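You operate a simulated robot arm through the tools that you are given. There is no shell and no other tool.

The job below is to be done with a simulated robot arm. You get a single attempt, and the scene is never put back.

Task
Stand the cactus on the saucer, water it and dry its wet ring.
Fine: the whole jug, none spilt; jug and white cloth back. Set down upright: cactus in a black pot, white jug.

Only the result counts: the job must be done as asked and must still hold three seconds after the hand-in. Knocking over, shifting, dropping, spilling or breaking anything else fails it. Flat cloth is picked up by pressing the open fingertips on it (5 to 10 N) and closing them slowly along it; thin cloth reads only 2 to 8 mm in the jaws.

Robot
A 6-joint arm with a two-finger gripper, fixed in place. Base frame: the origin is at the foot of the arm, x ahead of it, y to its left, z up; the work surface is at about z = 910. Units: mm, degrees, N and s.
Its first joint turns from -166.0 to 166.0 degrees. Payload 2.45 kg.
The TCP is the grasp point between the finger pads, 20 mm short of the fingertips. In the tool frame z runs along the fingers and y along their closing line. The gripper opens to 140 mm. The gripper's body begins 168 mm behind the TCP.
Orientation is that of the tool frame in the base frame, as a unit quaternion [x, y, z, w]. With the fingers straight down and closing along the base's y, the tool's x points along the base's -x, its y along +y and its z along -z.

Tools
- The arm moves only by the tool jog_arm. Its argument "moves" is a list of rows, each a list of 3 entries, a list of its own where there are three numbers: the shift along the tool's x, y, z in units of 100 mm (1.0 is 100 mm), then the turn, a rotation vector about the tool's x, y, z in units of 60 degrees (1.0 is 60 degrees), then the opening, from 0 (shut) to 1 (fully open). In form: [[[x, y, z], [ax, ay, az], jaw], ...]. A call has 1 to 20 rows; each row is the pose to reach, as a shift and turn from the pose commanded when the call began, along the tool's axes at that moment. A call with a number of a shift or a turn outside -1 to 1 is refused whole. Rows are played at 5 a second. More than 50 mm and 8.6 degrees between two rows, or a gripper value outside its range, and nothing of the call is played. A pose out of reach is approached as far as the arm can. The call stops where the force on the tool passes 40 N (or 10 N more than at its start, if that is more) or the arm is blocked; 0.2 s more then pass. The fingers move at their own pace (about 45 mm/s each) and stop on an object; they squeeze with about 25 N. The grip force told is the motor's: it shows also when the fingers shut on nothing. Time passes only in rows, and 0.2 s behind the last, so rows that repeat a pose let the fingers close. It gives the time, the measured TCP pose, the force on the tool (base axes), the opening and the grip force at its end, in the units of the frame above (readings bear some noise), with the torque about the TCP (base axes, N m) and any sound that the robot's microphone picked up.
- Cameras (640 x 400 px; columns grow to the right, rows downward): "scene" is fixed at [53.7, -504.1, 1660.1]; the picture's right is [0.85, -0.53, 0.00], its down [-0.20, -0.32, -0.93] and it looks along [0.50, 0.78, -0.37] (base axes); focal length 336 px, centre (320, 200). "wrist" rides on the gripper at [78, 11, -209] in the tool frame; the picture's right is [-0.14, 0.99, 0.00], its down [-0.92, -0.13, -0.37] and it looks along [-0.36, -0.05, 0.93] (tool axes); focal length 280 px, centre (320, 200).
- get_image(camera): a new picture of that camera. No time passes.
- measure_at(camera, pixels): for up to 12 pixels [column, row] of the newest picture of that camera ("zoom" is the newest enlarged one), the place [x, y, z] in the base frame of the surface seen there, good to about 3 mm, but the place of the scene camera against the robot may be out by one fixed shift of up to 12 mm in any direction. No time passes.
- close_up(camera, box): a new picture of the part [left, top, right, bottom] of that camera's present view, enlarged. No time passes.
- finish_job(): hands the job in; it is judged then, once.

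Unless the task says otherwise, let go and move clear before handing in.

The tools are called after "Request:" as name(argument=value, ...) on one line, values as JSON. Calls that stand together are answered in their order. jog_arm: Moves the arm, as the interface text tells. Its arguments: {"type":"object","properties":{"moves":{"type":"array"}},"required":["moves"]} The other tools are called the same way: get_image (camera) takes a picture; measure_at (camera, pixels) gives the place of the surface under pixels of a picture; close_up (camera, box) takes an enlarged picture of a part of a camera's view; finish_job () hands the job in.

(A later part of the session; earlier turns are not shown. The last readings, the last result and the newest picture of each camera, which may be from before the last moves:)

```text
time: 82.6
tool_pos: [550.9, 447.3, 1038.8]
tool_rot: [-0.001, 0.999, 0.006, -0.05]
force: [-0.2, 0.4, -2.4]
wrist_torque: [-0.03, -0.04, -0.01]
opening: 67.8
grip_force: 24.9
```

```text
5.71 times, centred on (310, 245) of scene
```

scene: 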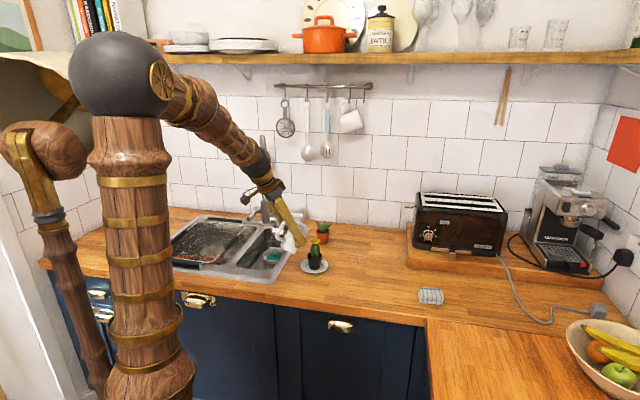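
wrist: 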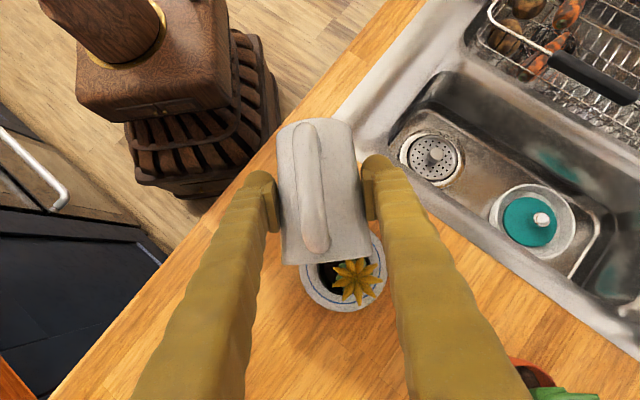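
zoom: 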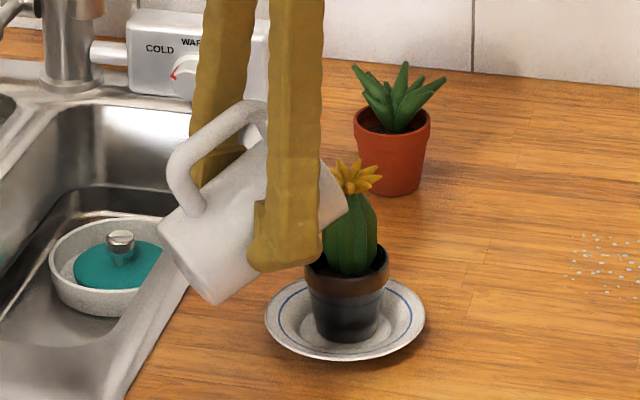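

There is no spill on the saucer or counter. I'll raise the jug, back it off, and return it to a 36° tilt.

Request:
jog_arm(moves=[[[0.02, 0, -0.15], [0, 0, 0], 0.35], [[0.05, 0, -0.3], [0, -0.03, 0], 0.35], [[0.1, 0, -0.42], [0, -0.12, 0], 0.35], [[0.16, 0, -0.55], [0, -0.24, 0], 0.35], [[0.16, 0, -0.6], [0, -0.36, 0], 0.35], [[0.16, 0, -0.6], [0, -0.48, 0], 0.35], [[0.16, 0, -0.6], [0, -0.5, 0], 0.35]])

Request:
get_image(camera="scene")

Request:
close_up(camera="scene", box=[250, 190, 370, 280])

```text
time: 84.2
tool_pos: [543.6, 446.8, 1100.7]
tool_rot: [0.001, 0.978, 0.005, 0.21]
force: [0.4, -0.7, -3.0]
wrist_torque: [0.01, -0.02, -0.01]
opening: 68.0
grip_force: 25.5
```

```text
taken
```

scene: 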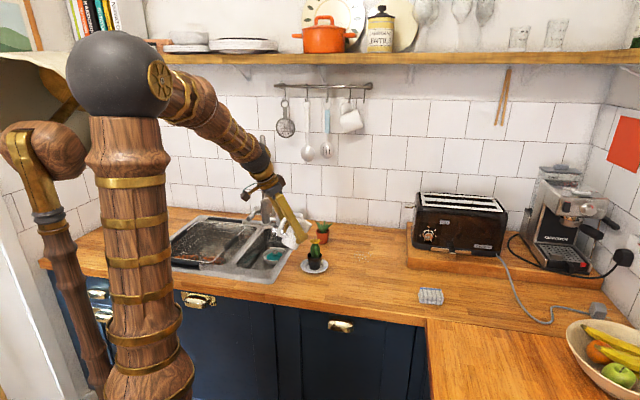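

```text
4.44 times, centred on (310, 235) of scene
```

zoom: 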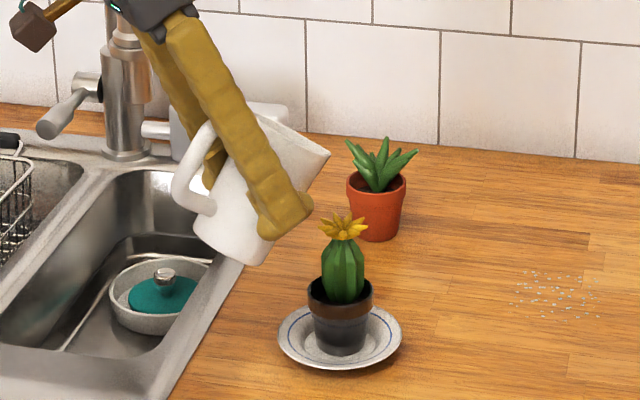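

The cactus stands undisturbed and the jug is at 36°. I'll carry it back along the same route.

Request:
jog_arm(moves=[[[-0.117, -0.145, 0.049], [0, 0, 0], 0.35], [[-0.234, -0.29, 0.098], [0, 0, 0], 0.35], [[-0.35, -0.435, 0.147], [0, 0, 0], 0.35], [[-0.467, -0.58, 0.195], [0, 0, 0], 0.35], [[-0.584, -0.725, 0.244], [0, 0, 0], 0.35], [[-0.701, -0.87, 0.293], [0, 0, 0], 0.35]])

Request:
jog_arm(moves=[[[-0.117, -0.145, 0.049], [0, 0, 0], 0.35], [[-0.234, -0.29, 0.098], [0, 0, 0], 0.35], [[-0.35, -0.435, 0.147], [0, 0, 0], 0.35], [[-0.467, -0.58, 0.195], [0, 0, 0], 0.35], [[-0.584, -0.725, 0.244], [0, 0, 0], 0.35], [[-0.701, -0.87, 0.293], [0, 0, 0], 0.35], [[-0.701, -0.87, 0.293], [0, 0, 0], 0.35]])

```text
time: 85.6
tool_pos: [618.7, 360.2, 1100.8]
tool_rot: [0.001, 0.978, 0.005, 0.208]
force: [0.0, -0.9, -3.3]
wrist_torque: [0.01, -0.03, -0.01]
opening: 67.8
grip_force: 25.1
```

```text
time: 87.2
tool_pos: [696.7, 273.1, 1101.1]
tool_rot: [0.0, 0.978, 0.005, 0.209]
force: [-0.2, -0.1, -2.7]
wrist_torque: [0.01, -0.08, -0.01]
opening: 67.8
grip_force: 25.0
```

The jug is back on its side of the counter. I'll turn the yaw by +63° to its original heading.

Request:
jog_arm(moves=[[[0, 0, 0], [-0.0475, 0, -0.1066], 0.35], [[0, 0, 0], [-0.095, 0, -0.2131], 0.35], [[0, 0, 0], [-0.1425, 0, -0.3197], 0.35], [[0, 0, 0], [-0.19, 0, -0.4262], 0.35], [[0, 0, 0], [-0.2372, 0, -0.5328], 0.35], [[0, 0, 0], [-0.2847, 0, -0.6393], 0.35], [[0, 0, 0], [-0.332, 0, -0.746], 0.35], [[0, 0, 0], [-0.3796, 0, -0.8524], 0.35], [[0, 0, 0], [-0.427, 0, -0.959], 0.35], [[0, 0, 0], [-0.427, 0, -0.959], 0.35]])

Request:
get_image(camera="wrist")

```text
time: 89.4
tool_pos: [695.1, 272.6, 1103.3]
tool_rot: [-0.511, 0.833, 0.113, 0.18]
force: [0.3, 0.7, -2.2]
wrist_torque: [0.04, 0.01, -0.01]
opening: 67.8
grip_force: 24.8
```

```text
taken
```

wrist: 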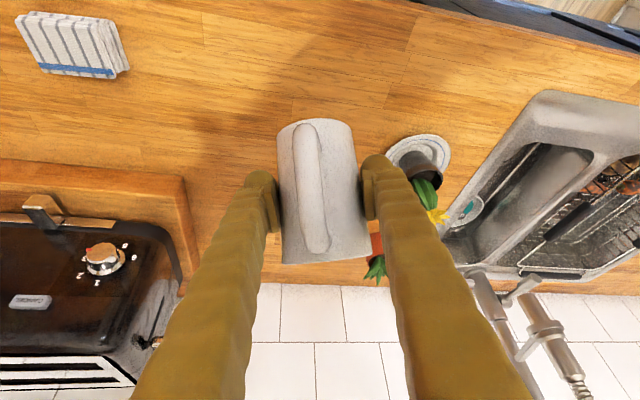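

The heading is 63° again. I'll move over the jug's home at (770,236) and level it back to upright.

Request:
jog_arm(moves=[[[-0.001, -0.12, 0], [0, 0, 0], 0.35], [[-0.003, -0.24, 0.001], [0, 0, 0], 0.35], [[-0.004, -0.36, 0.002], [0, -0.08, 0], 0.35], [[-0.005, -0.48, 0.002], [0, -0.17, 0], 0.35], [[-0.006, -0.6, 0.003], [0, -0.26, 0], 0.35], [[-0.008, -0.72, 0.003], [0, -0.36, 0], 0.35], [[-0.009, -0.836, 0.004], [0, -0.46, 0], 0.35], [[-0.009, -0.836, 0.004], [0, -0.55, 0], 0.35], [[-0.009, -0.836, 0.004], [0, -0.592, 0], 0.35], [[-0.009, -0.836, 0.004], [0, -0.592, 0], 0.35]])

Request:
get_image(camera="scene")

Request:
get_image(camera="wrist")

```text
time: 91.6
tool_pos: [770.6, 237.2, 1102.0]
tool_rot: [-0.452, 0.738, 0.263, 0.426]
force: [0.2, -0.6, -1.6]
wrist_torque: [0.01, -0.01, -0.01]
opening: 67.7
grip_force: 25.0
```

```text
taken
```

scene: 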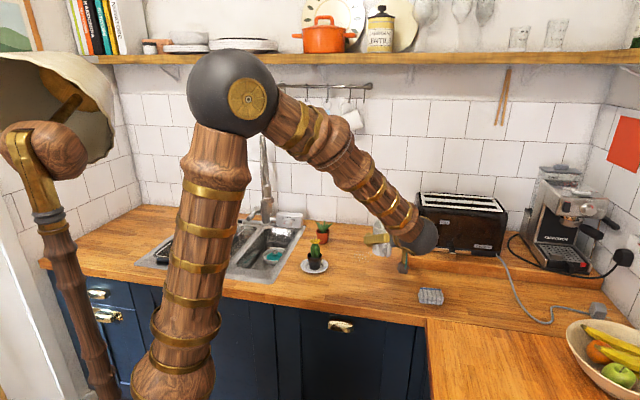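

```text
taken
```

wrist: 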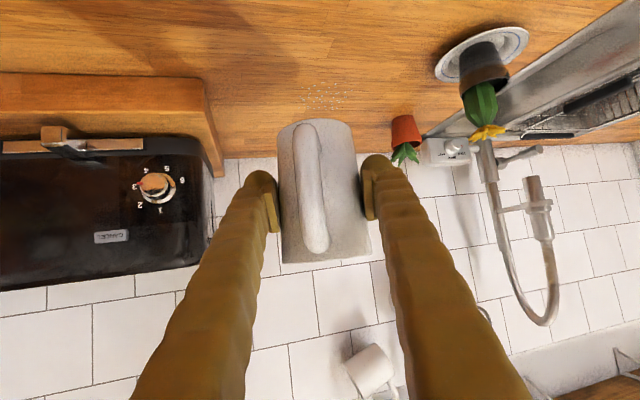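

The orientation matches the pick-up pose and the jug hasn't slipped in the jaws. I'll lower it most of the way.

Request:
jog_arm(moves=[[[0.1, 0, 0.058], [0, 0, 0], 0.35], [[0.2, 0, 0.115], [0, 0, 0], 0.35], [[0.3, 0, 0.173], [0, 0, 0], 0.35], [[0.4, 0, 0.231], [0, 0, 0], 0.35], [[0.5, 0, 0.289], [0, 0, 0], 0.35], [[0.6, 0, 0.346], [0, 0, 0], 0.35], [[0.693, 0, 0.4], [0, 0, 0], 0.35]])

Request:
jog_arm(moves=[[[0.087, 0, 0.05], [0, 0, 0], 0.35], [[0.173, 0, 0.1], [0, 0, 0], 0.35], [[0.26, 0, 0.15], [0, 0, 0], 0.35], [[0.346, 0, 0.2], [0, 0, 0], 0.35], [[0.416, 0, 0.24], [0, 0, 0], 0.35], [[0.416, 0, 0.24], [0, 0, 0], 0.35]])

Request:
get_image(camera="wrist")

Request:
close_up(camera="scene", box=[320, 220, 480, 320])

```text
time: 93.2
tool_pos: [770.2, 234.8, 1024.0]
tool_rot: [-0.452, 0.738, 0.263, 0.426]
force: [0.3, -0.2, -2.3]
wrist_torque: [0.03, -0.02, 0.0]
opening: 67.8
grip_force: 25.1
```

```text
time: 94.6
tool_pos: [771.3, 236.8, 973.4]
tool_rot: [-0.452, 0.738, 0.263, 0.426]
force: [0.3, -1.5, -1.8]
wrist_torque: [0.01, 0.01, 0.04]
opening: 67.5
grip_force: 25.1
```

```text
taken
```

wrist: 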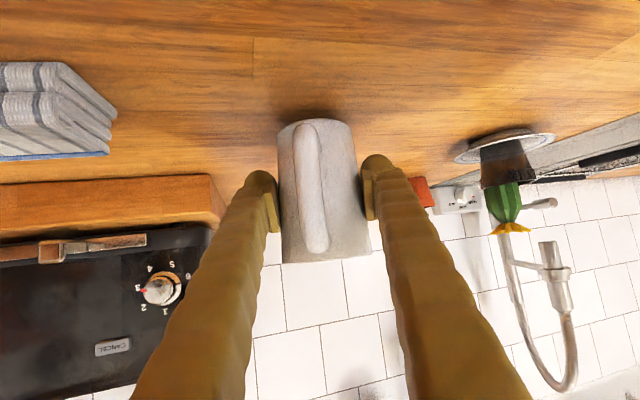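

```text
4.00 times, centred on (400, 270) of scene
```

zoom: 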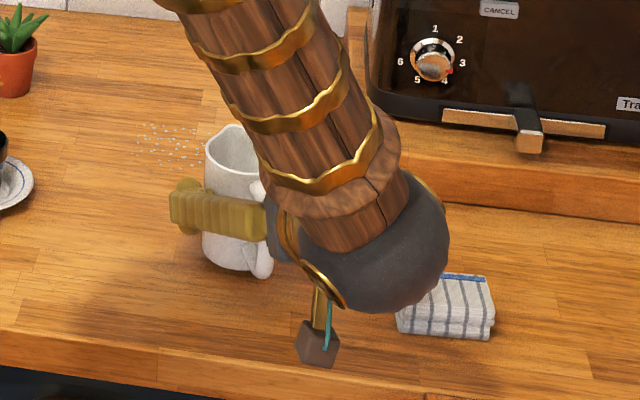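

The jug hangs a few millimetres above its spot. I'll lower in small steps until I feel the counter.

Request:
jog_arm(moves=[[[0.0173, 0, 0.01], [0, 0, 0], 0.35], [[0.0346, 0, 0.02], [0, 0, 0], 0.35], [[0.0346, 0, 0.02], [0, 0, 0], 0.35]])

Request:
jog_arm(moves=[[[0.0087, 0, 0.005], [0, 0, 0], 0.35], [[0.0173, 0, 0.01], [0, 0, 0], 0.35], [[0.0173, 0, 0.01], [0, 0, 0], 0.35]])

```text
time: 95.4
tool_pos: [769.9, 236.9, 969.9]
tool_rot: [-0.453, 0.738, 0.263, 0.425]
force: [-0.2, -0.1, -2.3]
wrist_torque: [0.03, 0.04, 0.02]
opening: 67.7
grip_force: 25.1
```

```text
time: 96.2
tool_pos: [771.9, 237.2, 967.7]
tool_rot: [-0.452, 0.738, 0.263, 0.426]
force: [0.5, -0.2, -2.5]
wrist_torque: [0.03, 0.03, -0.03]
opening: 68.0
grip_force: 25.2
```

There is still no contact at z≈968. I'll go down another millimetre or two.

Request:
jog_arm(moves=[[[0.0087, 0, 0.005], [0, 0, 0], 0.35], [[0.0087, 0, 0.005], [0, 0, 0], 0.35]])

Request:
jog_arm(moves=[[[0.0087, 0, 0.005], [0, 0, 0], 0.35], [[0.0087, 0, 0.005], [0, 0, 0], 0.35]])

```text
time: 96.8
tool_pos: [771.1, 237.1, 966.4]
tool_rot: [-0.452, 0.738, 0.264, 0.426]
force: [0.3, -0.5, -2.7]
wrist_torque: [0.0, -0.01, 0.0]
opening: 67.6
grip_force: 24.7
```

```text
time: 97.4
tool_pos: [770.4, 235.7, 966.1]
tool_rot: [-0.452, 0.738, 0.264, 0.427]
force: [0.6, -0.4, -3.2]
wrist_torque: [0.07, 0.01, 0.01]
opening: 67.7
grip_force: 25.1
```

Request:
jog_arm(moves=[[[0.0087, 0, 0.005], [0, 0, 0], 0.35], [[0.0087, 0, 0.005], [0, 0, 0], 0.35]])

Request:
jog_arm(moves=[[[0.0087, 0, 0.005], [0, 0, 0], 0.35], [[0.0087, 0, 0.005], [0, 0, 0], 0.35]])

Request:
close_up(camera="scene", box=[350, 230, 430, 300])

```text
time: 98.0
tool_pos: [771.5, 236.1, 965.4]
tool_rot: [-0.452, 0.738, 0.263, 0.426]
force: [-4.0, 2.6, 13.0]
wrist_torque: [0.0, -0.05, -0.02]
opening: 67.8
grip_force: 25.0
```

```text
time: 98.6
tool_pos: [769.7, 237.1, 964.0]
tool_rot: [-0.452, 0.738, 0.262, 0.427]
force: [-3.7, 3.6, 12.9]
wrist_torque: [0.05, -0.05, 0.02]
opening: 67.4
grip_force: 24.7
```

```text
5.71 times, centred on (390, 265) of scene
```

zoom: 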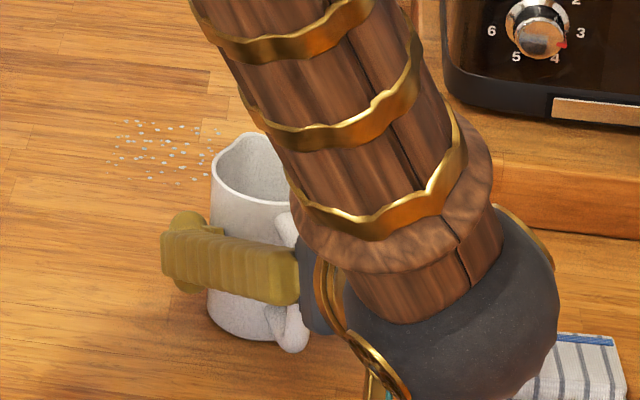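

Contact shows as +13 N. I'll ease up 0.5 mm, open slowly and then back straight out along the tool axis.

Request:
jog_arm(moves=[[[-0.006, 0, -0.004], [0, 0, 0], 0.42], [[-0.006, 0, -0.004], [0, 0, 0], 0.48], [[-0.006, 0, -0.004], [0, 0, 0], 0.52], [[-0.006, 0, -0.004], [0, 0, 0], 0.56], [[-0.006, 0, -0.004], [0, 0, 0], 0.62], [[-0.006, 0, -0.004], [0, 0, 0], 0.7], [[-0.006, 0, -0.004], [0, 0, 0], 0.75], [[-0.006, 0, -0.004], [0, 0, 0], 0.75]])

Request:
get_image(camera="wrist")

```text
time: 100.4
tool_pos: [770.1, 235.8, 966.1]
tool_rot: [-0.451, 0.739, 0.262, 0.426]
force: [-0.3, 1.0, 0.4]
wrist_torque: [0.01, 0.01, -0.05]
opening: 104.7
grip_force: 0.1
```

```text
taken
```

wrist: 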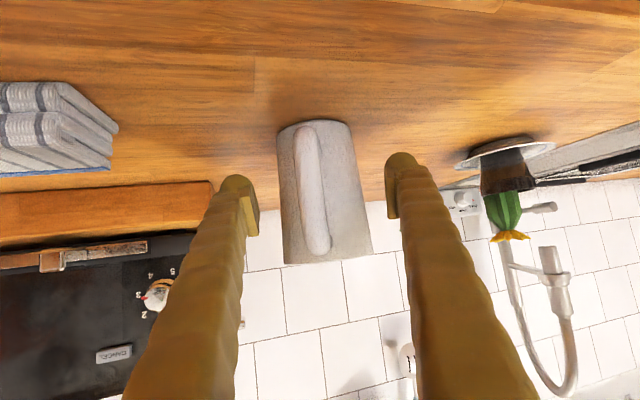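

The jug stands free between the open fingers. I'll back out along the tool axis.

Request:
jog_arm(moves=[[[0, 0, -0.2], [0, 0, 0], 0.75], [[0, 0, -0.4], [0, 0, 0], 0.75], [[0, 0, -0.6], [0, 0, 0], 0.75], [[0, 0, -0.8], [0, 0, 0], 0.75], [[0, 0, -1], [0, 0, 0], 0.75]])

Request:
jog_arm(moves=[[[0, 0, -0.2], [0, 0, 0], 0.75], [[0, 0, -0.4], [0, 0, 0], 0.75], [[0, 0, -0.6], [0, 0, 0], 0.75]])

Request:
jog_arm(moves=[[[-0.2, 0, -0.12], [0, 0, 0], 0.75], [[-0.4, 0, -0.23], [0, 0, 0], 0.75], [[-0.6, 0, -0.35], [0, 0, 0], 0.75], [[-0.8, 0, -0.46], [0, 0, 0], 0.75], [[-0.87, 0, -0.5], [0, 0, 0], 0.75]])

Request:
get_image(camera="wrist")

Request:
get_image(camera="scene")

```text
time: 101.6
tool_pos: [731.6, 160.5, 1011.8]
tool_rot: [-0.452, 0.739, 0.263, 0.426]
force: [-1.2, -0.4, 0.1]
wrist_torque: [-0.02, 0.01, -0.01]
opening: 105.0
grip_force: 0.0
```

```text
time: 102.4
tool_pos: [708.8, 112.4, 1042.8]
tool_rot: [-0.452, 0.738, 0.264, 0.426]
force: [-0.1, -0.3, -0.9]
wrist_torque: [0.03, -0.02, -0.03]
opening: 105.1
grip_force: 0.0
```

```text
time: 103.6
tool_pos: [707.6, 112.0, 1145.0]
tool_rot: [-0.452, 0.738, 0.263, 0.426]
force: [-0.5, 0.4, 0.4]
wrist_torque: [0.0, 0.03, 0.0]
opening: 104.9
grip_force: 0.1
```

```text
taken
```

wrist: 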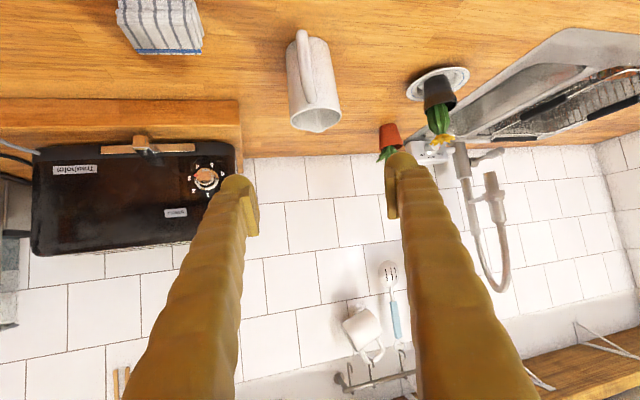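

```text
taken
```

scene: 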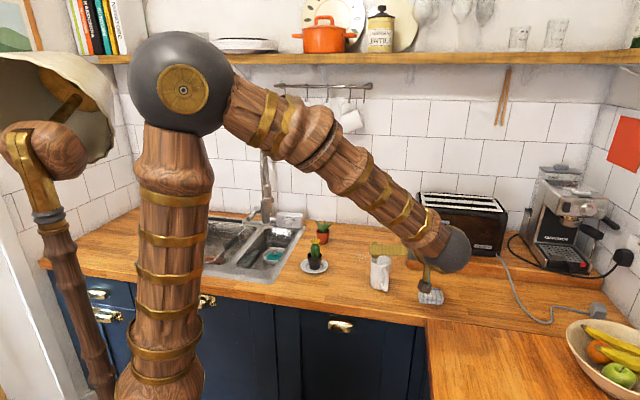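

The jug stands where it was. I'll bring the tool back to vertical and rise to inspect the jug's inside and the cloth.

Request:
jog_arm(moves=[[[-0.05, 0, -0.03], [0, 0.13, 0], 0.75], [[-0.1, 0, -0.06], [0, 0.26, 0], 0.75], [[-0.15, 0, -0.09], [0, 0.39, 0], 0.75], [[-0.2, 0, -0.12], [0, 0.52, 0], 0.75], [[-0.26, 0, -0.15], [0, 0.65, 0], 0.75], [[-0.35, 0, -0.2], [0, 0.78, 0], 0.75], [[-0.43, 0, -0.25], [0, 0.9, 0], 0.75], [[-0.52, 0, -0.3], [0, 1, 0], 0.75], [[-0.52, 0, -0.3], [0, 1, 0], 0.75]])

Request:
get_image(camera="wrist")

Request:
get_image(camera="scene")

```text
time: 105.6
tool_pos: [706.8, 111.9, 1206.3]
tool_rot: [-0.522, 0.853, 0.001, -0.001]
force: [0.6, 0.0, 0.1]
wrist_torque: [-0.03, -0.04, -0.02]
opening: 105.3
grip_force: 0.2
```

```text
taken
```

wrist: 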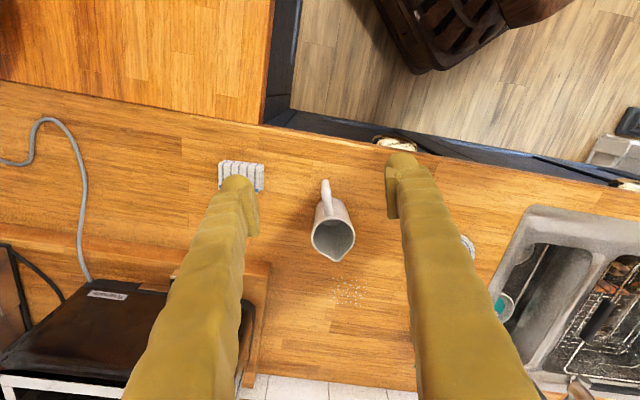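

```text
taken
```

scene: 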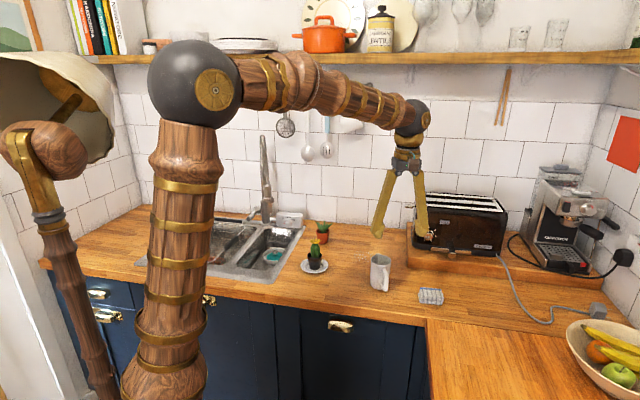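

The tool is vertical again. I'll zoom into the jug's inside and its position, and into the cloth.

Request:
close_up(camera="wrist", box=[280, 165, 390, 320])

Request:
measure_at(camera="zoom", pixels=[[300, 180], [300, 220], [260, 180], [352, 180], [292, 235], [310, 262], [330, 170], [300, 200]])

Request:
close_up(camera="scene", box=[280, 210, 460, 322])

```text
2.58 times, centred on (335, 242) of wrist
```

zoom: 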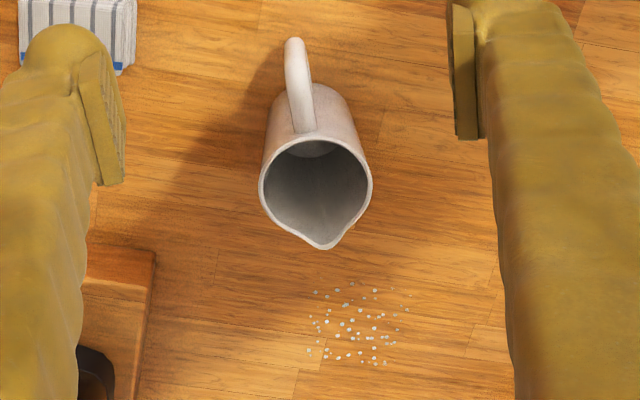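

```text
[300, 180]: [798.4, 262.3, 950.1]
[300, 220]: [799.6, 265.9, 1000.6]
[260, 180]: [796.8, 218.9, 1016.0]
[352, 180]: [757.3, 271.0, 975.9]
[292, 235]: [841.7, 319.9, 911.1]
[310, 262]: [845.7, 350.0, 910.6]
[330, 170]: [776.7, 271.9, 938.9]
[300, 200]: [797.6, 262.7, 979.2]
```

```text
3.56 times, centred on (370, 266) of scene
```

zoom: 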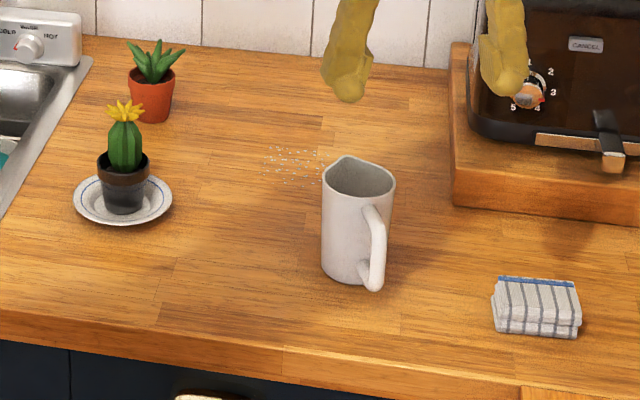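

The jug's floor is bare, so it is empty and standing in place, and the wet ring near zoom (355,325) remains. Next is the cloth, so I'll move above it to look.

Request:
jog_arm(moves=[[[-0.02, -0.25, 0], [0, 0, 0], 0.75], [[-0.05, -0.5, 0], [0, 0, 0], 0.75], [[-0.07, -0.75, 0.1], [0, 0, 0], 0.75], [[-0.1, -1, 0.2], [0, 0, 0], 0.75], [[-0.1, -1, 0.2], [0, 0, 0], 0.75]])

Request:
get_image(camera="wrist")

```text
time: 106.8
tool_pos: [800.7, 77.8, 1184.1]
tool_rot: [-0.522, 0.853, 0.002, 0.0]
force: [-0.8, 0.1, -0.2]
wrist_torque: [-0.01, 0.0, 0.0]
opening: 105.0
grip_force: 0.0
```

```text
taken
```

wrist: 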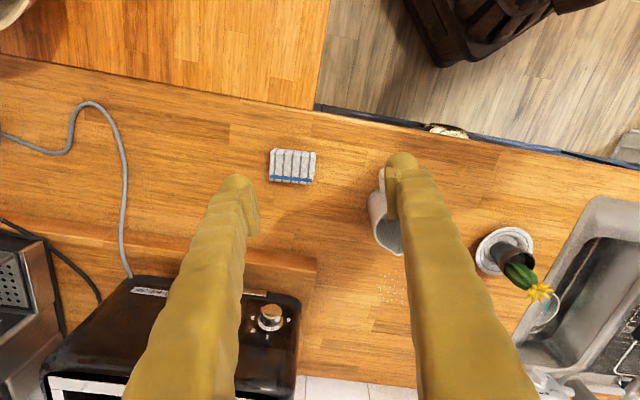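

Request:
close_up(camera="wrist", box=[255, 135, 335, 200])

Request:
measure_at(camera="wrist", pixels=[[271, 151], [316, 153], [270, 182], [313, 184], [292, 165], [292, 178], [292, 152], [280, 165], [306, 168], [269, 170], [292, 190]])

```text
6.15 times, centred on (295, 168) of wrist
```

zoom: 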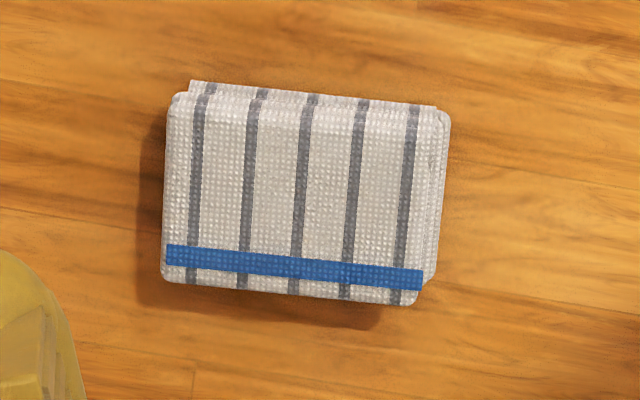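

```text
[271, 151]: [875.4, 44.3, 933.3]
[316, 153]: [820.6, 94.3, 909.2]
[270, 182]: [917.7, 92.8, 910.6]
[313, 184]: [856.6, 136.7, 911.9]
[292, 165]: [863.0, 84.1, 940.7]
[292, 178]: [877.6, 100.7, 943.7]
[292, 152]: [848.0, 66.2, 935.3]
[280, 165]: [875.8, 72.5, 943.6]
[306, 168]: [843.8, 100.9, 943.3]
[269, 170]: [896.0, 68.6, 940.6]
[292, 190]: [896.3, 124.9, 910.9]
```

The folded cloth is a stack about 32 mm tall. I'll measure its top corners in the zoom.

Request:
measure_at(camera="zoom", pixels=[[175, 105], [440, 118], [168, 272], [412, 296], [300, 195], [170, 190], [425, 200], [300, 288], [310, 108], [200, 85], [432, 270], [430, 110]])

```text
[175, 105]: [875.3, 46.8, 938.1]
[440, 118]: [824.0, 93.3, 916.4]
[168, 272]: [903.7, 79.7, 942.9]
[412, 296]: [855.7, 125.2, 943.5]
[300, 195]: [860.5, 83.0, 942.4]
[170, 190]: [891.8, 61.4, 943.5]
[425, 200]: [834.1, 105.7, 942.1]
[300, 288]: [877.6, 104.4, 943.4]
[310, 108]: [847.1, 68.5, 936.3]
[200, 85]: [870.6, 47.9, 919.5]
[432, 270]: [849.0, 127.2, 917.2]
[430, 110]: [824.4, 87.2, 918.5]
```

The cloth's top is centred near (865,86) at z≈942, with its 66 mm side along 137° and its 44 mm side along 47°. I'll check the toaster and board clearances.

Request:
measure_at(camera="wrist", pixels=[[200, 232], [100, 240], [290, 255], [315, 262], [200, 285], [260, 295], [295, 300], [130, 290], [230, 320], [268, 318], [255, 293]])

Request:
measure_at(camera="scene", pixels=[[430, 297], [420, 240], [415, 222], [470, 250], [455, 253], [440, 198], [500, 212], [410, 262], [412, 248]])

```text
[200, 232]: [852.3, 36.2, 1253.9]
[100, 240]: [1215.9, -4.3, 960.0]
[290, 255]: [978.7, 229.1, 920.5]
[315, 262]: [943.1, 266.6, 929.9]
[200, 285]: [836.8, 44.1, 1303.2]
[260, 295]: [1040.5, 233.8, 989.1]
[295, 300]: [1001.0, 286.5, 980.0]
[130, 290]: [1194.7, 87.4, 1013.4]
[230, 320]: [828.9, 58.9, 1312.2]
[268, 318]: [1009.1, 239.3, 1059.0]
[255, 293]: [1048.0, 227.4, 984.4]
```

```text
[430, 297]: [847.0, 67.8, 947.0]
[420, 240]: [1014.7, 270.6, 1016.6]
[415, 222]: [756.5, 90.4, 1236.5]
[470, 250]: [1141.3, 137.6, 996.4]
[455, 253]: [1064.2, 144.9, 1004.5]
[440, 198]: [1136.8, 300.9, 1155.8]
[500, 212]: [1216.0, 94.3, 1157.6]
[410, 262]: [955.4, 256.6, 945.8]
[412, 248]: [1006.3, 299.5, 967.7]
```

The toaster's front is over 200 mm away, so there is room. I'll turn the yaw from 63° to −43° so the jaws close across the cloth's 44 mm side.

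Request:
jog_arm(moves=[[[-0.06, -0.09, 0], [0, 0, 0.14], 0.75], [[-0.12, -0.18, 0], [0, 0, 0.28], 0.75], [[-0.18, -0.27, 0], [0, 0, 0.42], 0.75], [[-0.24, -0.36, 0], [0, 0, 0.56], 0.75], [[-0.3, -0.45, 0], [0, 0, 0.7], 0.75], [[-0.36, -0.534, 0], [0, 0, 0.84], 0.75], [[-0.36, -0.534, 0], [0, 0, 0.96], 0.75], [[-0.36, -0.534, 0], [0, 0, 1.0], 0.75]])

Request:
jog_arm(moves=[[[0, 0, 0], [0, 0, 0.14], 0.75], [[0, 0, 0], [0, 0, 0.28], 0.75], [[0, 0, 0], [0, 0, 0.42], 0.75], [[0, 0, 0], [0, 0, 0.56], 0.75], [[0, 0, 0], [0, 0, 0.7], 0.75], [[0, 0, 0], [0, 0, 0.767], 0.75], [[0, 0, 0], [0, 0, 0.767], 0.75]])

Request:
get_image(camera="wrist")

```text
time: 108.6
tool_pos: [865.6, 84.4, 1183.6]
tool_rot: [-0.026, 1.0, 0.001, -0.001]
force: [0.2, -0.1, -0.4]
wrist_torque: [0.0, 0.02, 0.01]
opening: 105.0
grip_force: 0.1
```

```text
time: 110.2
tool_pos: [866.3, 83.2, 1185.1]
tool_rot: [0.366, 0.931, 0.001, -0.001]
force: [-0.1, -0.3, 0.1]
wrist_torque: [-0.02, -0.02, 0.01]
opening: 105.0
grip_force: 0.1
```

```text
taken
```

wrist: 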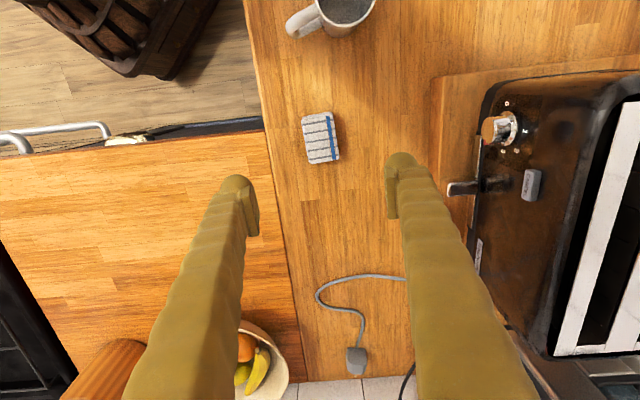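

The jaws now close across the cloth's short side (cloth at (321,138)). I'll measure it once more from here.

Request:
close_up(camera="wrist", box=[280, 95, 365, 180])

Request:
measure_at(camera="wrist", pixels=[[304, 116], [331, 113], [312, 162], [338, 160], [320, 138], [306, 140], [335, 136], [318, 115], [325, 161]])

```text
4.71 times, centred on (322, 138) of wrist
```

zoom: 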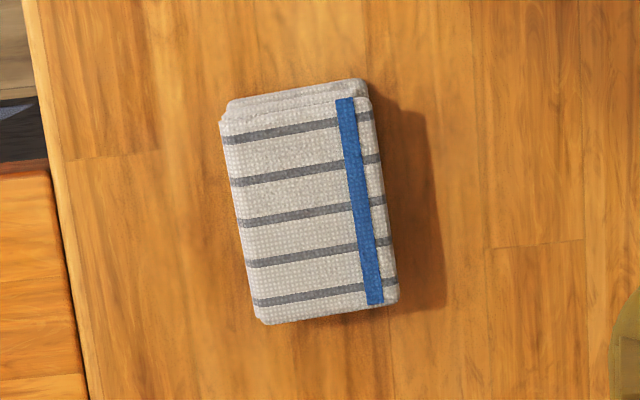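

```text
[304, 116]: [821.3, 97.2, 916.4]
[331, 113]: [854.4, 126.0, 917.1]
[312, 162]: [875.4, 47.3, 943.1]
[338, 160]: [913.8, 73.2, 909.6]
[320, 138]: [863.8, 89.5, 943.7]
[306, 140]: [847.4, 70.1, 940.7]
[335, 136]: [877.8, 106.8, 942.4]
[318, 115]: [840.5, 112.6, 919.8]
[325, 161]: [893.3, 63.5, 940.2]
```

The cloth centre is (864.5,88), aligned with the jaws. I'll correct a few millimetres and descend.

Request:
jog_arm(moves=[[[0.046, 0.023, 0.2], [0, 0, 0], 0.7], [[0.046, 0.023, 0.4], [0, 0, 0], 0.62], [[0.046, 0.023, 0.6], [0, 0, 0], 0.62], [[0.046, 0.023, 0.8], [0, 0, 0], 0.62], [[0.046, 0.023, 1.0], [0, 0, 0], 0.62]])

Request:
jog_arm(moves=[[[0, 0, 0.2], [0, 0, 0], 0.62], [[0, 0, 0.4], [0, 0, 0], 0.62], [[0, 0, 0.6], [0, 0, 0], 0.62], [[0, 0, 0.8], [0, 0, 0], 0.62], [[0, 0, 1.0], [0, 0, 0], 0.62], [[0, 0, 1.0], [0, 0, 0], 0.62]])

Request:
get_image(camera="wrist")

Request:
close_up(camera="scene", box=[340, 220, 500, 320])

```text
time: 111.4
tool_pos: [863.1, 88.9, 1084.8]
tool_rot: [0.366, 0.931, 0.001, -0.001]
force: [-0.1, -0.4, 0.5]
wrist_torque: [0.03, -0.01, 0.02]
opening: 86.7
grip_force: 0.0
```

```text
time: 112.8
tool_pos: [864.9, 89.4, 985.5]
tool_rot: [0.367, 0.93, 0.0, -0.002]
force: [-0.1, 0.0, 0.0]
wrist_torque: [-0.03, 0.01, 0.03]
opening: 87.0
grip_force: 0.0
```

```text
taken
```

wrist: 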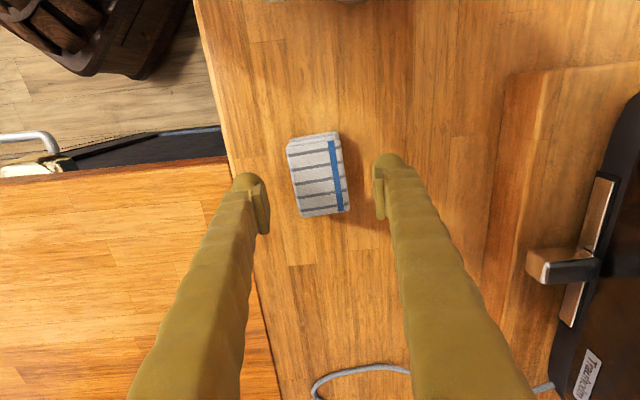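

```text
4.00 times, centred on (420, 270) of scene
```

zoom: 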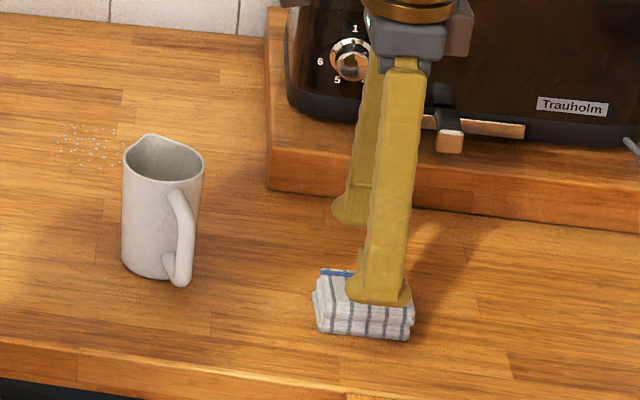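

The cloth at (318,178) is centred between the fingers. I'll descend another 49 mm to put the tips just above the counter.

Request:
jog_arm(moves=[[[0, 0, 0.15], [0, 0, 0], 0.62], [[0, 0, 0.3], [0, 0, 0], 0.62], [[0, 0, 0.42], [0, 0, 0], 0.62], [[0, 0, 0.49], [0, 0, 0], 0.62], [[0, 0, 0.49], [0, 0, 0], 0.62]])

Request:
get_image(camera="wrist")

Request:
close_up(camera="scene", box=[380, 240, 480, 320])

```text
time: 114.0
tool_pos: [864.6, 88.6, 936.6]
tool_rot: [0.366, 0.931, 0.001, -0.002]
force: [-0.9, 0.6, -0.3]
wrist_torque: [0.02, 0.01, 0.01]
opening: 87.0
grip_force: 0.1
```

```text
taken
```

wrist: 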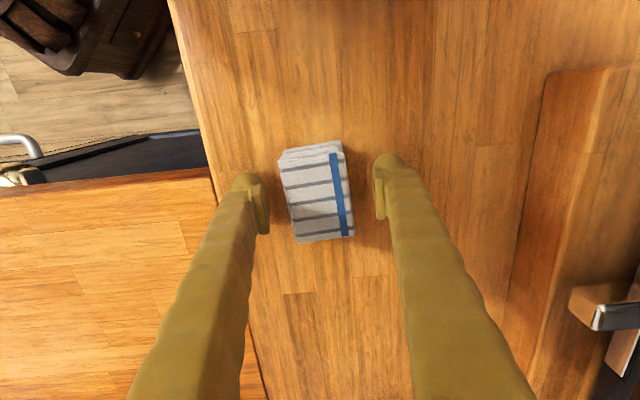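

```text
5.00 times, centred on (430, 280) of scene
```

zoom: 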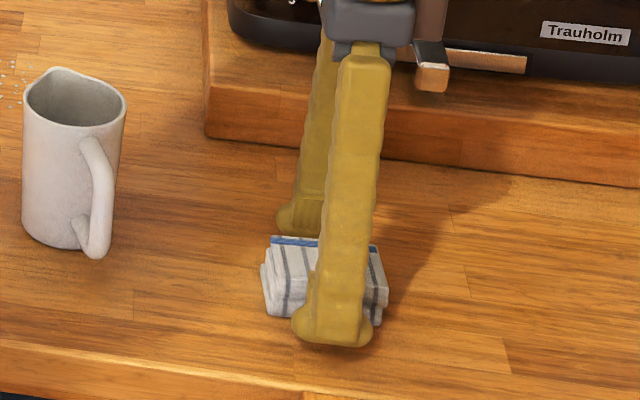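

The tips are beside the cloth near the counter (z≈917). I'll close slowly.

Request:
jog_arm(moves=[[[0, 0, 0], [0, 0, 0], 0.55], [[0, 0, 0], [0, 0, 0], 0.48], [[0, 0, 0], [0, 0, 0], 0.42], [[0, 0, 0], [0, 0, 0], 0.37], [[0, 0, 0], [0, 0, 0], 0.33], [[0, 0, 0], [0, 0, 0], 0.29], [[0, 0, 0], [0, 0, 0], 0.25], [[0, 0, 0], [0, 0, 0], 0.2], [[0, 0, 0], [0, 0, 0], 0.2], [[0, 0, 0], [0, 0, 0], 0.2]])

Request:
get_image(camera="wrist")

```text
time: 116.2
tool_pos: [865.3, 88.8, 935.5]
tool_rot: [0.366, 0.93, 0.001, -0.002]
force: [-0.4, 0.7, 1.1]
wrist_torque: [0.02, -0.03, 0.02]
opening: 52.6
grip_force: 25.4
```

```text
taken
```

wrist: 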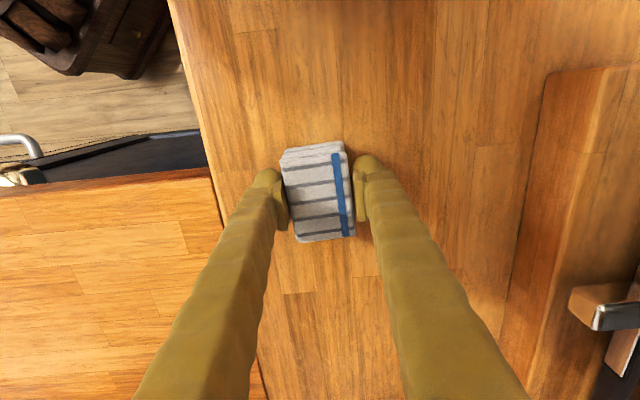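

The cloth is gripped at 52.6 mm. I'll lift it and check.

Request:
jog_arm(moves=[[[0, 0, -0.1], [0, 0, 0], 0.2], [[0, 0, -0.25], [0, 0, 0], 0.2], [[0, 0, -0.4], [0, 0, 0], 0.2], [[0, 0, -0.6], [0, 0, 0], 0.2], [[0, 0, -0.8], [0, 0, 0], 0.2], [[0, 0, -1], [0, 0, 0], 0.2]])

Request:
close_up(camera="scene", box=[340, 210, 500, 320])

Request:
get_image(camera="wrist")

```text
time: 117.6
tool_pos: [863.4, 90.9, 1038.9]
tool_rot: [0.366, 0.931, 0.001, -0.002]
force: [-0.5, 0.3, -0.8]
wrist_torque: [-0.01, 0.04, -0.02]
opening: 52.7
grip_force: 24.9
```

```text
3.64 times, centred on (420, 265) of scene
```

zoom: 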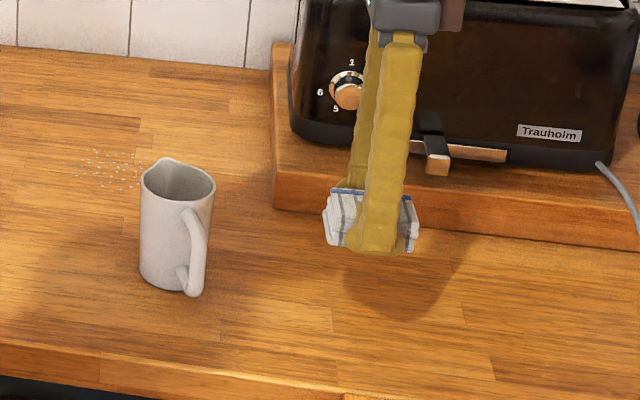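

```text
taken
```

wrist: 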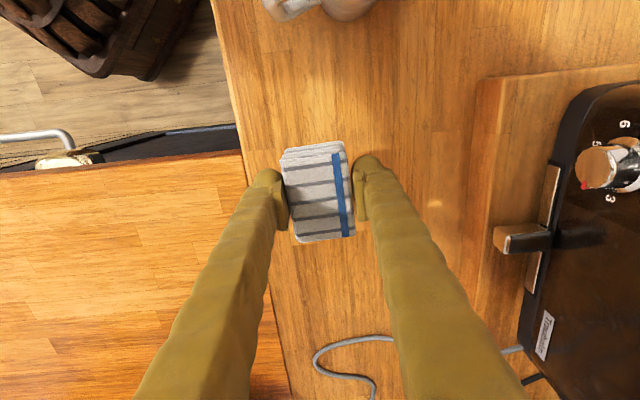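

The cloth is held and the spot beneath is clear. I'll raise slightly and carry it over toward the wet ring at about (848,426).

Request:
jog_arm(moves=[[[0, 0, -0.2], [0, 0, 0], 0.2], [[0, 0, -0.35], [0, 0, 0], 0.2], [[0.17, 0.18, -0.35], [0, 0, 0], 0.2], [[0.34, 0.36, -0.35], [0, 0, 0], 0.2], [[0.51, 0.55, -0.35], [0, 0, 0], 0.2], [[0.682, 0.731, -0.35], [0, 0, 0], 0.2]])

Request:
jog_arm(moves=[[[0.17, 0.18, 0], [0, 0, 0], 0.2], [[0.34, 0.36, 0], [0, 0, 0], 0.2], [[0.51, 0.55, 0], [0, 0, 0], 0.2], [[0.682, 0.731, 0], [0, 0, 0], 0.2], [[0.85, 0.91, 0], [0, 0, 0], 0.2]])

Request:
jog_arm(moves=[[[0.17, 0.15, 0], [0, 0, 0], 0.2], [[0.34, 0.3, 0], [0, 0, 0], 0.2], [[0.51, 0.45, 0], [0, 0, 0], 0.2], [[0.7, 0.6, 0], [0, 0, 0], 0.2], [[0.86, 0.68, 0], [0, 0, 0], 0.2], [[0.86, 0.68, 0], [0, 0, 0], 0.2]])

Request:
get_image(camera="wrist")

Request:
get_image(camera="scene")

```text
time: 119.0
tool_pos: [862.7, 189.2, 1070.4]
tool_rot: [0.367, 0.93, 0.001, -0.001]
force: [0.2, 0.3, -1.7]
wrist_torque: [-0.01, -0.03, 0.02]
opening: 52.7
grip_force: 24.9
```

```text
time: 120.2
tool_pos: [862.6, 316.6, 1070.5]
tool_rot: [0.367, 0.93, 0.0, -0.001]
force: [-1.4, 0.2, -1.2]
wrist_torque: [0.0, 0.01, 0.02]
opening: 52.6
grip_force: 25.5
```

```text
time: 121.6
tool_pos: [846.3, 423.2, 1071.6]
tool_rot: [0.366, 0.931, 0.001, -0.001]
force: [-0.2, -0.2, 0.0]
wrist_torque: [0.02, 0.0, 0.0]
opening: 52.6
grip_force: 24.8
```

```text
taken
```

wrist: 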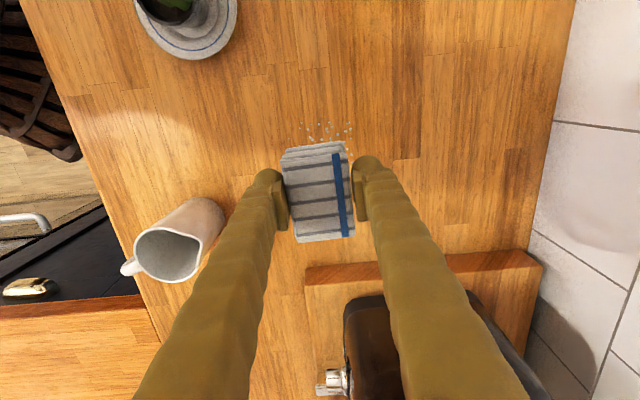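

```text
taken
```

scene: 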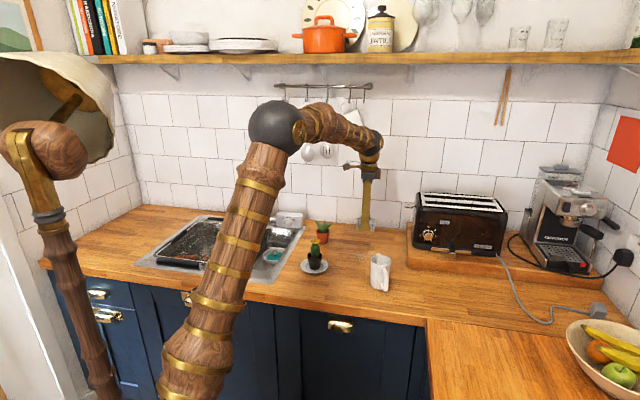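

The cloth is above the wet ring. I'll lower it toward the counter.

Request:
jog_arm(moves=[[[0, 0, 0.2], [0, 0, 0], 0.2], [[0, 0, 0.4], [0, 0, 0], 0.2], [[0, 0, 0.6], [0, 0, 0], 0.2], [[0, 0, 0.8], [0, 0, 0], 0.2], [[0, 0, 1.0], [0, 0, 0], 0.2]])

Request:
jog_arm(moves=[[[0, 0, 0.1], [0, 0, 0], 0.2], [[0, 0, 0.2], [0, 0, 0], 0.2], [[0, 0, 0.29], [0, 0, 0], 0.2], [[0, 0, 0.32], [0, 0, 0], 0.2], [[0, 0, 0.32], [0, 0, 0], 0.2]])

```text
time: 122.8
tool_pos: [846.3, 422.3, 972.9]
tool_rot: [0.367, 0.93, 0.0, -0.001]
force: [0.3, -0.5, -0.5]
wrist_torque: [0.01, -0.01, -0.03]
opening: 52.4
grip_force: 24.7
```

```text
time: 124.0
tool_pos: [847.2, 422.5, 938.9]
tool_rot: [0.367, 0.93, 0.001, -0.002]
force: [0.4, 0.1, -0.2]
wrist_torque: [0.03, 0.0, -0.01]
opening: 52.8
grip_force: 24.8
```

Request:
jog_arm(moves=[[[0, 0, 0.01], [0, 0, 0], 0.2], [[0, 0, 0.02], [0, 0, 0], 0.2], [[0, 0, 0.02], [0, 0, 0], 0.2]])

Request:
jog_arm(moves=[[[0, 0, 0.01], [0, 0, 0], 0.2], [[0, 0, 0.01], [0, 0, 0], 0.2]])

```text
time: 124.8
tool_pos: [847.0, 422.7, 936.8]
tool_rot: [0.366, 0.93, 0.0, -0.002]
force: [-0.1, -0.1, 0.0]
wrist_torque: [0.01, 0.01, 0.01]
opening: 52.8
grip_force: 24.9
```

```text
time: 125.4
tool_pos: [846.3, 422.2, 936.7]
tool_rot: [0.367, 0.93, 0.0, -0.001]
force: [0.6, -3.4, 5.6]
wrist_torque: [-0.08, 0.01, -0.01]
opening: 52.5
grip_force: 24.6
```

Contact shows at 5.6 N. I'll start wiping with a stroke along the tool x and check the force.

Request:
jog_arm(moves=[[[-0.1, 0, 0], [0, 0, 0], 0.2], [[-0.2, 0, 0], [0, 0, 0], 0.2], [[-0.3, 0, 0], [0, 0, 0], 0.2], [[-0.2, 0, 0], [0, 0, 0], 0.2], [[-0.1, 0, 0], [0, 0, 0], 0.2], [[0, 0, 0], [0, 0, 0], 0.2], [[0.1, 0, 0], [0, 0, 0], 0.2], [[0.2, 0, 0], [0, 0, 0], 0.2], [[0.3, 0, 0], [0, 0, 0], 0.2], [[0.4, 0, 0], [0, 0, 0], 0.2]])

Request:
get_image(camera="wrist")

Request:
close_up(camera="scene", box=[310, 200, 430, 290])

```text
time: 127.6
tool_pos: [816.7, 449.0, 936.8]
tool_rot: [0.366, 0.93, 0.001, -0.002]
force: [3.6, -2.1, 12.3]
wrist_torque: [0.01, -0.1, 0.01]
opening: 52.8
grip_force: 25.0
```

```text
taken
```

wrist: 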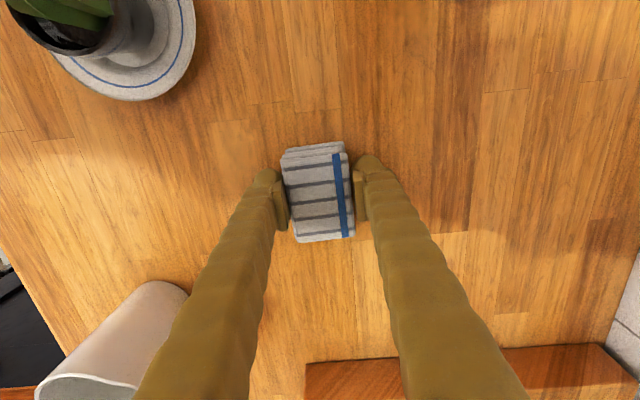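

```text
4.44 times, centred on (370, 245) of scene
```

zoom: 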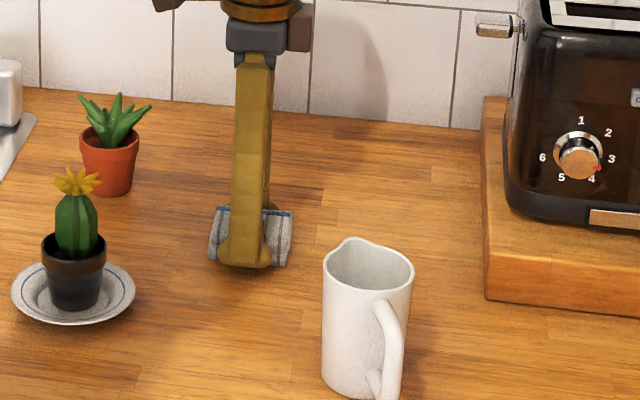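

The droplets are already gone from both views. The force is 12 N, so I'll ease up slightly and wipe the −y side row of the ring area as well.

Request:
jog_arm(moves=[[[0, -0.1, -0.003], [0, 0, 0], 0.2], [[0, -0.2, -0.003], [0, 0, 0], 0.2], [[0, -0.27, -0.003], [0, 0, 0], 0.2], [[-0.1, -0.27, -0.003], [0, 0, 0], 0.2], [[-0.2, -0.27, -0.003], [0, 0, 0], 0.2], [[-0.3, -0.27, -0.003], [0, 0, 0], 0.2], [[-0.4, -0.27, -0.003], [0, 0, 0], 0.2], [[-0.5, -0.27, -0.003], [0, 0, 0], 0.2], [[-0.6, -0.27, -0.003], [0, 0, 0], 0.2], [[-0.7, -0.27, -0.003], [0, 0, 0], 0.2]])

Request:
get_image(camera="wrist")

```text
time: 129.8
tool_pos: [851.0, 383.9, 936.8]
tool_rot: [0.367, 0.93, 0.001, -0.001]
force: [-1.9, 2.1, 8.3]
wrist_torque: [-0.01, 0.18, -0.01]
opening: 52.6
grip_force: 24.7
```

```text
taken
```

wrist: 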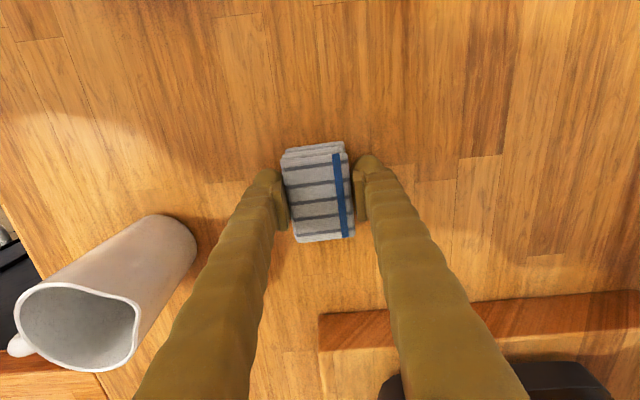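

The force is 8 N. I'll now wipe the far row (+y side) and sweep back across.

Request:
jog_arm(moves=[[[0.03, 0.1, 0], [0, 0, 0], 0.2], [[0.06, 0.2, 0], [0, 0, 0], 0.2], [[0.09, 0.3, 0], [0, 0, 0], 0.2], [[0.1, 0.4, 0], [0, 0, 0], 0.2], [[0.1, 0.5, 0], [0, 0, 0], 0.2], [[0.1, 0.54, 0], [0, 0, 0], 0.2], [[0.2, 0.54, 0], [0, 0, 0], 0.2], [[0.3, 0.54, 0], [0, 0, 0], 0.2], [[0.4, 0.54, 0], [0, 0, 0], 0.2], [[0.5, 0.54, 0], [0, 0, 0], 0.2], [[0.6, 0.54, 0], [0, 0, 0], 0.2], [[0.65, 0.54, 0], [0, 0, 0], 0.2], [[0.55, 0.4, 0], [0, 0, 0], 0.2], [[0.45, 0.3, 0], [0, 0, 0], 0.2], [[0.35, 0.27, 0], [0, 0, 0], 0.2]])

Request:
get_image(camera="wrist")

Request:
close_up(camera="scene", box=[310, 200, 430, 290])

```text
time: 133.0
tool_pos: [843.3, 423.0, 939.4]
tool_rot: [0.367, 0.93, 0.001, -0.002]
force: [-0.7, -0.4, -0.7]
wrist_torque: [0.0, 0.01, 0.05]
opening: 52.8
grip_force: 24.5
```

```text
taken
```

wrist: 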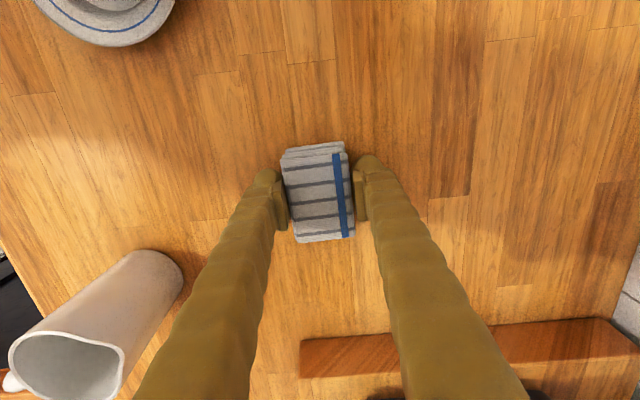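

```text
4.44 times, centred on (370, 245) of scene
```

zoom: 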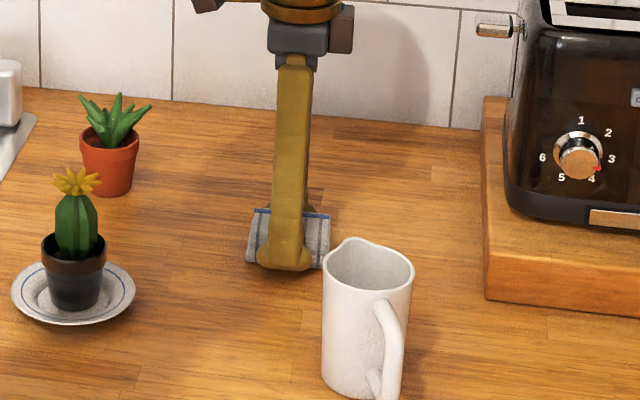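

The TCP rose to 939.4 with no contact force, so part of the far row wasn't pressed. I'll lower to contact again and redo that side.

Request:
jog_arm(moves=[[[0, 0, 0.01], [0, 0, 0], 0.2], [[0, 0, 0.02], [0, 0, 0], 0.2], [[0, 0, 0.02], [0, 0, 0], 0.2]])

Request:
jog_arm(moves=[[[0, 0, 0.005], [0, 0, 0], 0.2], [[0, 0, 0.01], [0, 0, 0], 0.2], [[0, 0, 0.01], [0, 0, 0], 0.2]])

```text
time: 133.8
tool_pos: [843.8, 424.7, 935.7]
tool_rot: [0.367, 0.93, 0.001, -0.001]
force: [-6.9, -1.9, 18.4]
wrist_torque: [-0.05, 0.18, 0.01]
opening: 52.7
grip_force: 24.8
```

```text
time: 134.6
tool_pos: [842.6, 426.3, 935.1]
tool_rot: [0.367, 0.93, 0.001, -0.001]
force: [2.3, -3.8, 28.8]
wrist_torque: [-0.07, 0.01, -0.01]
opening: 52.9
grip_force: 25.3
```

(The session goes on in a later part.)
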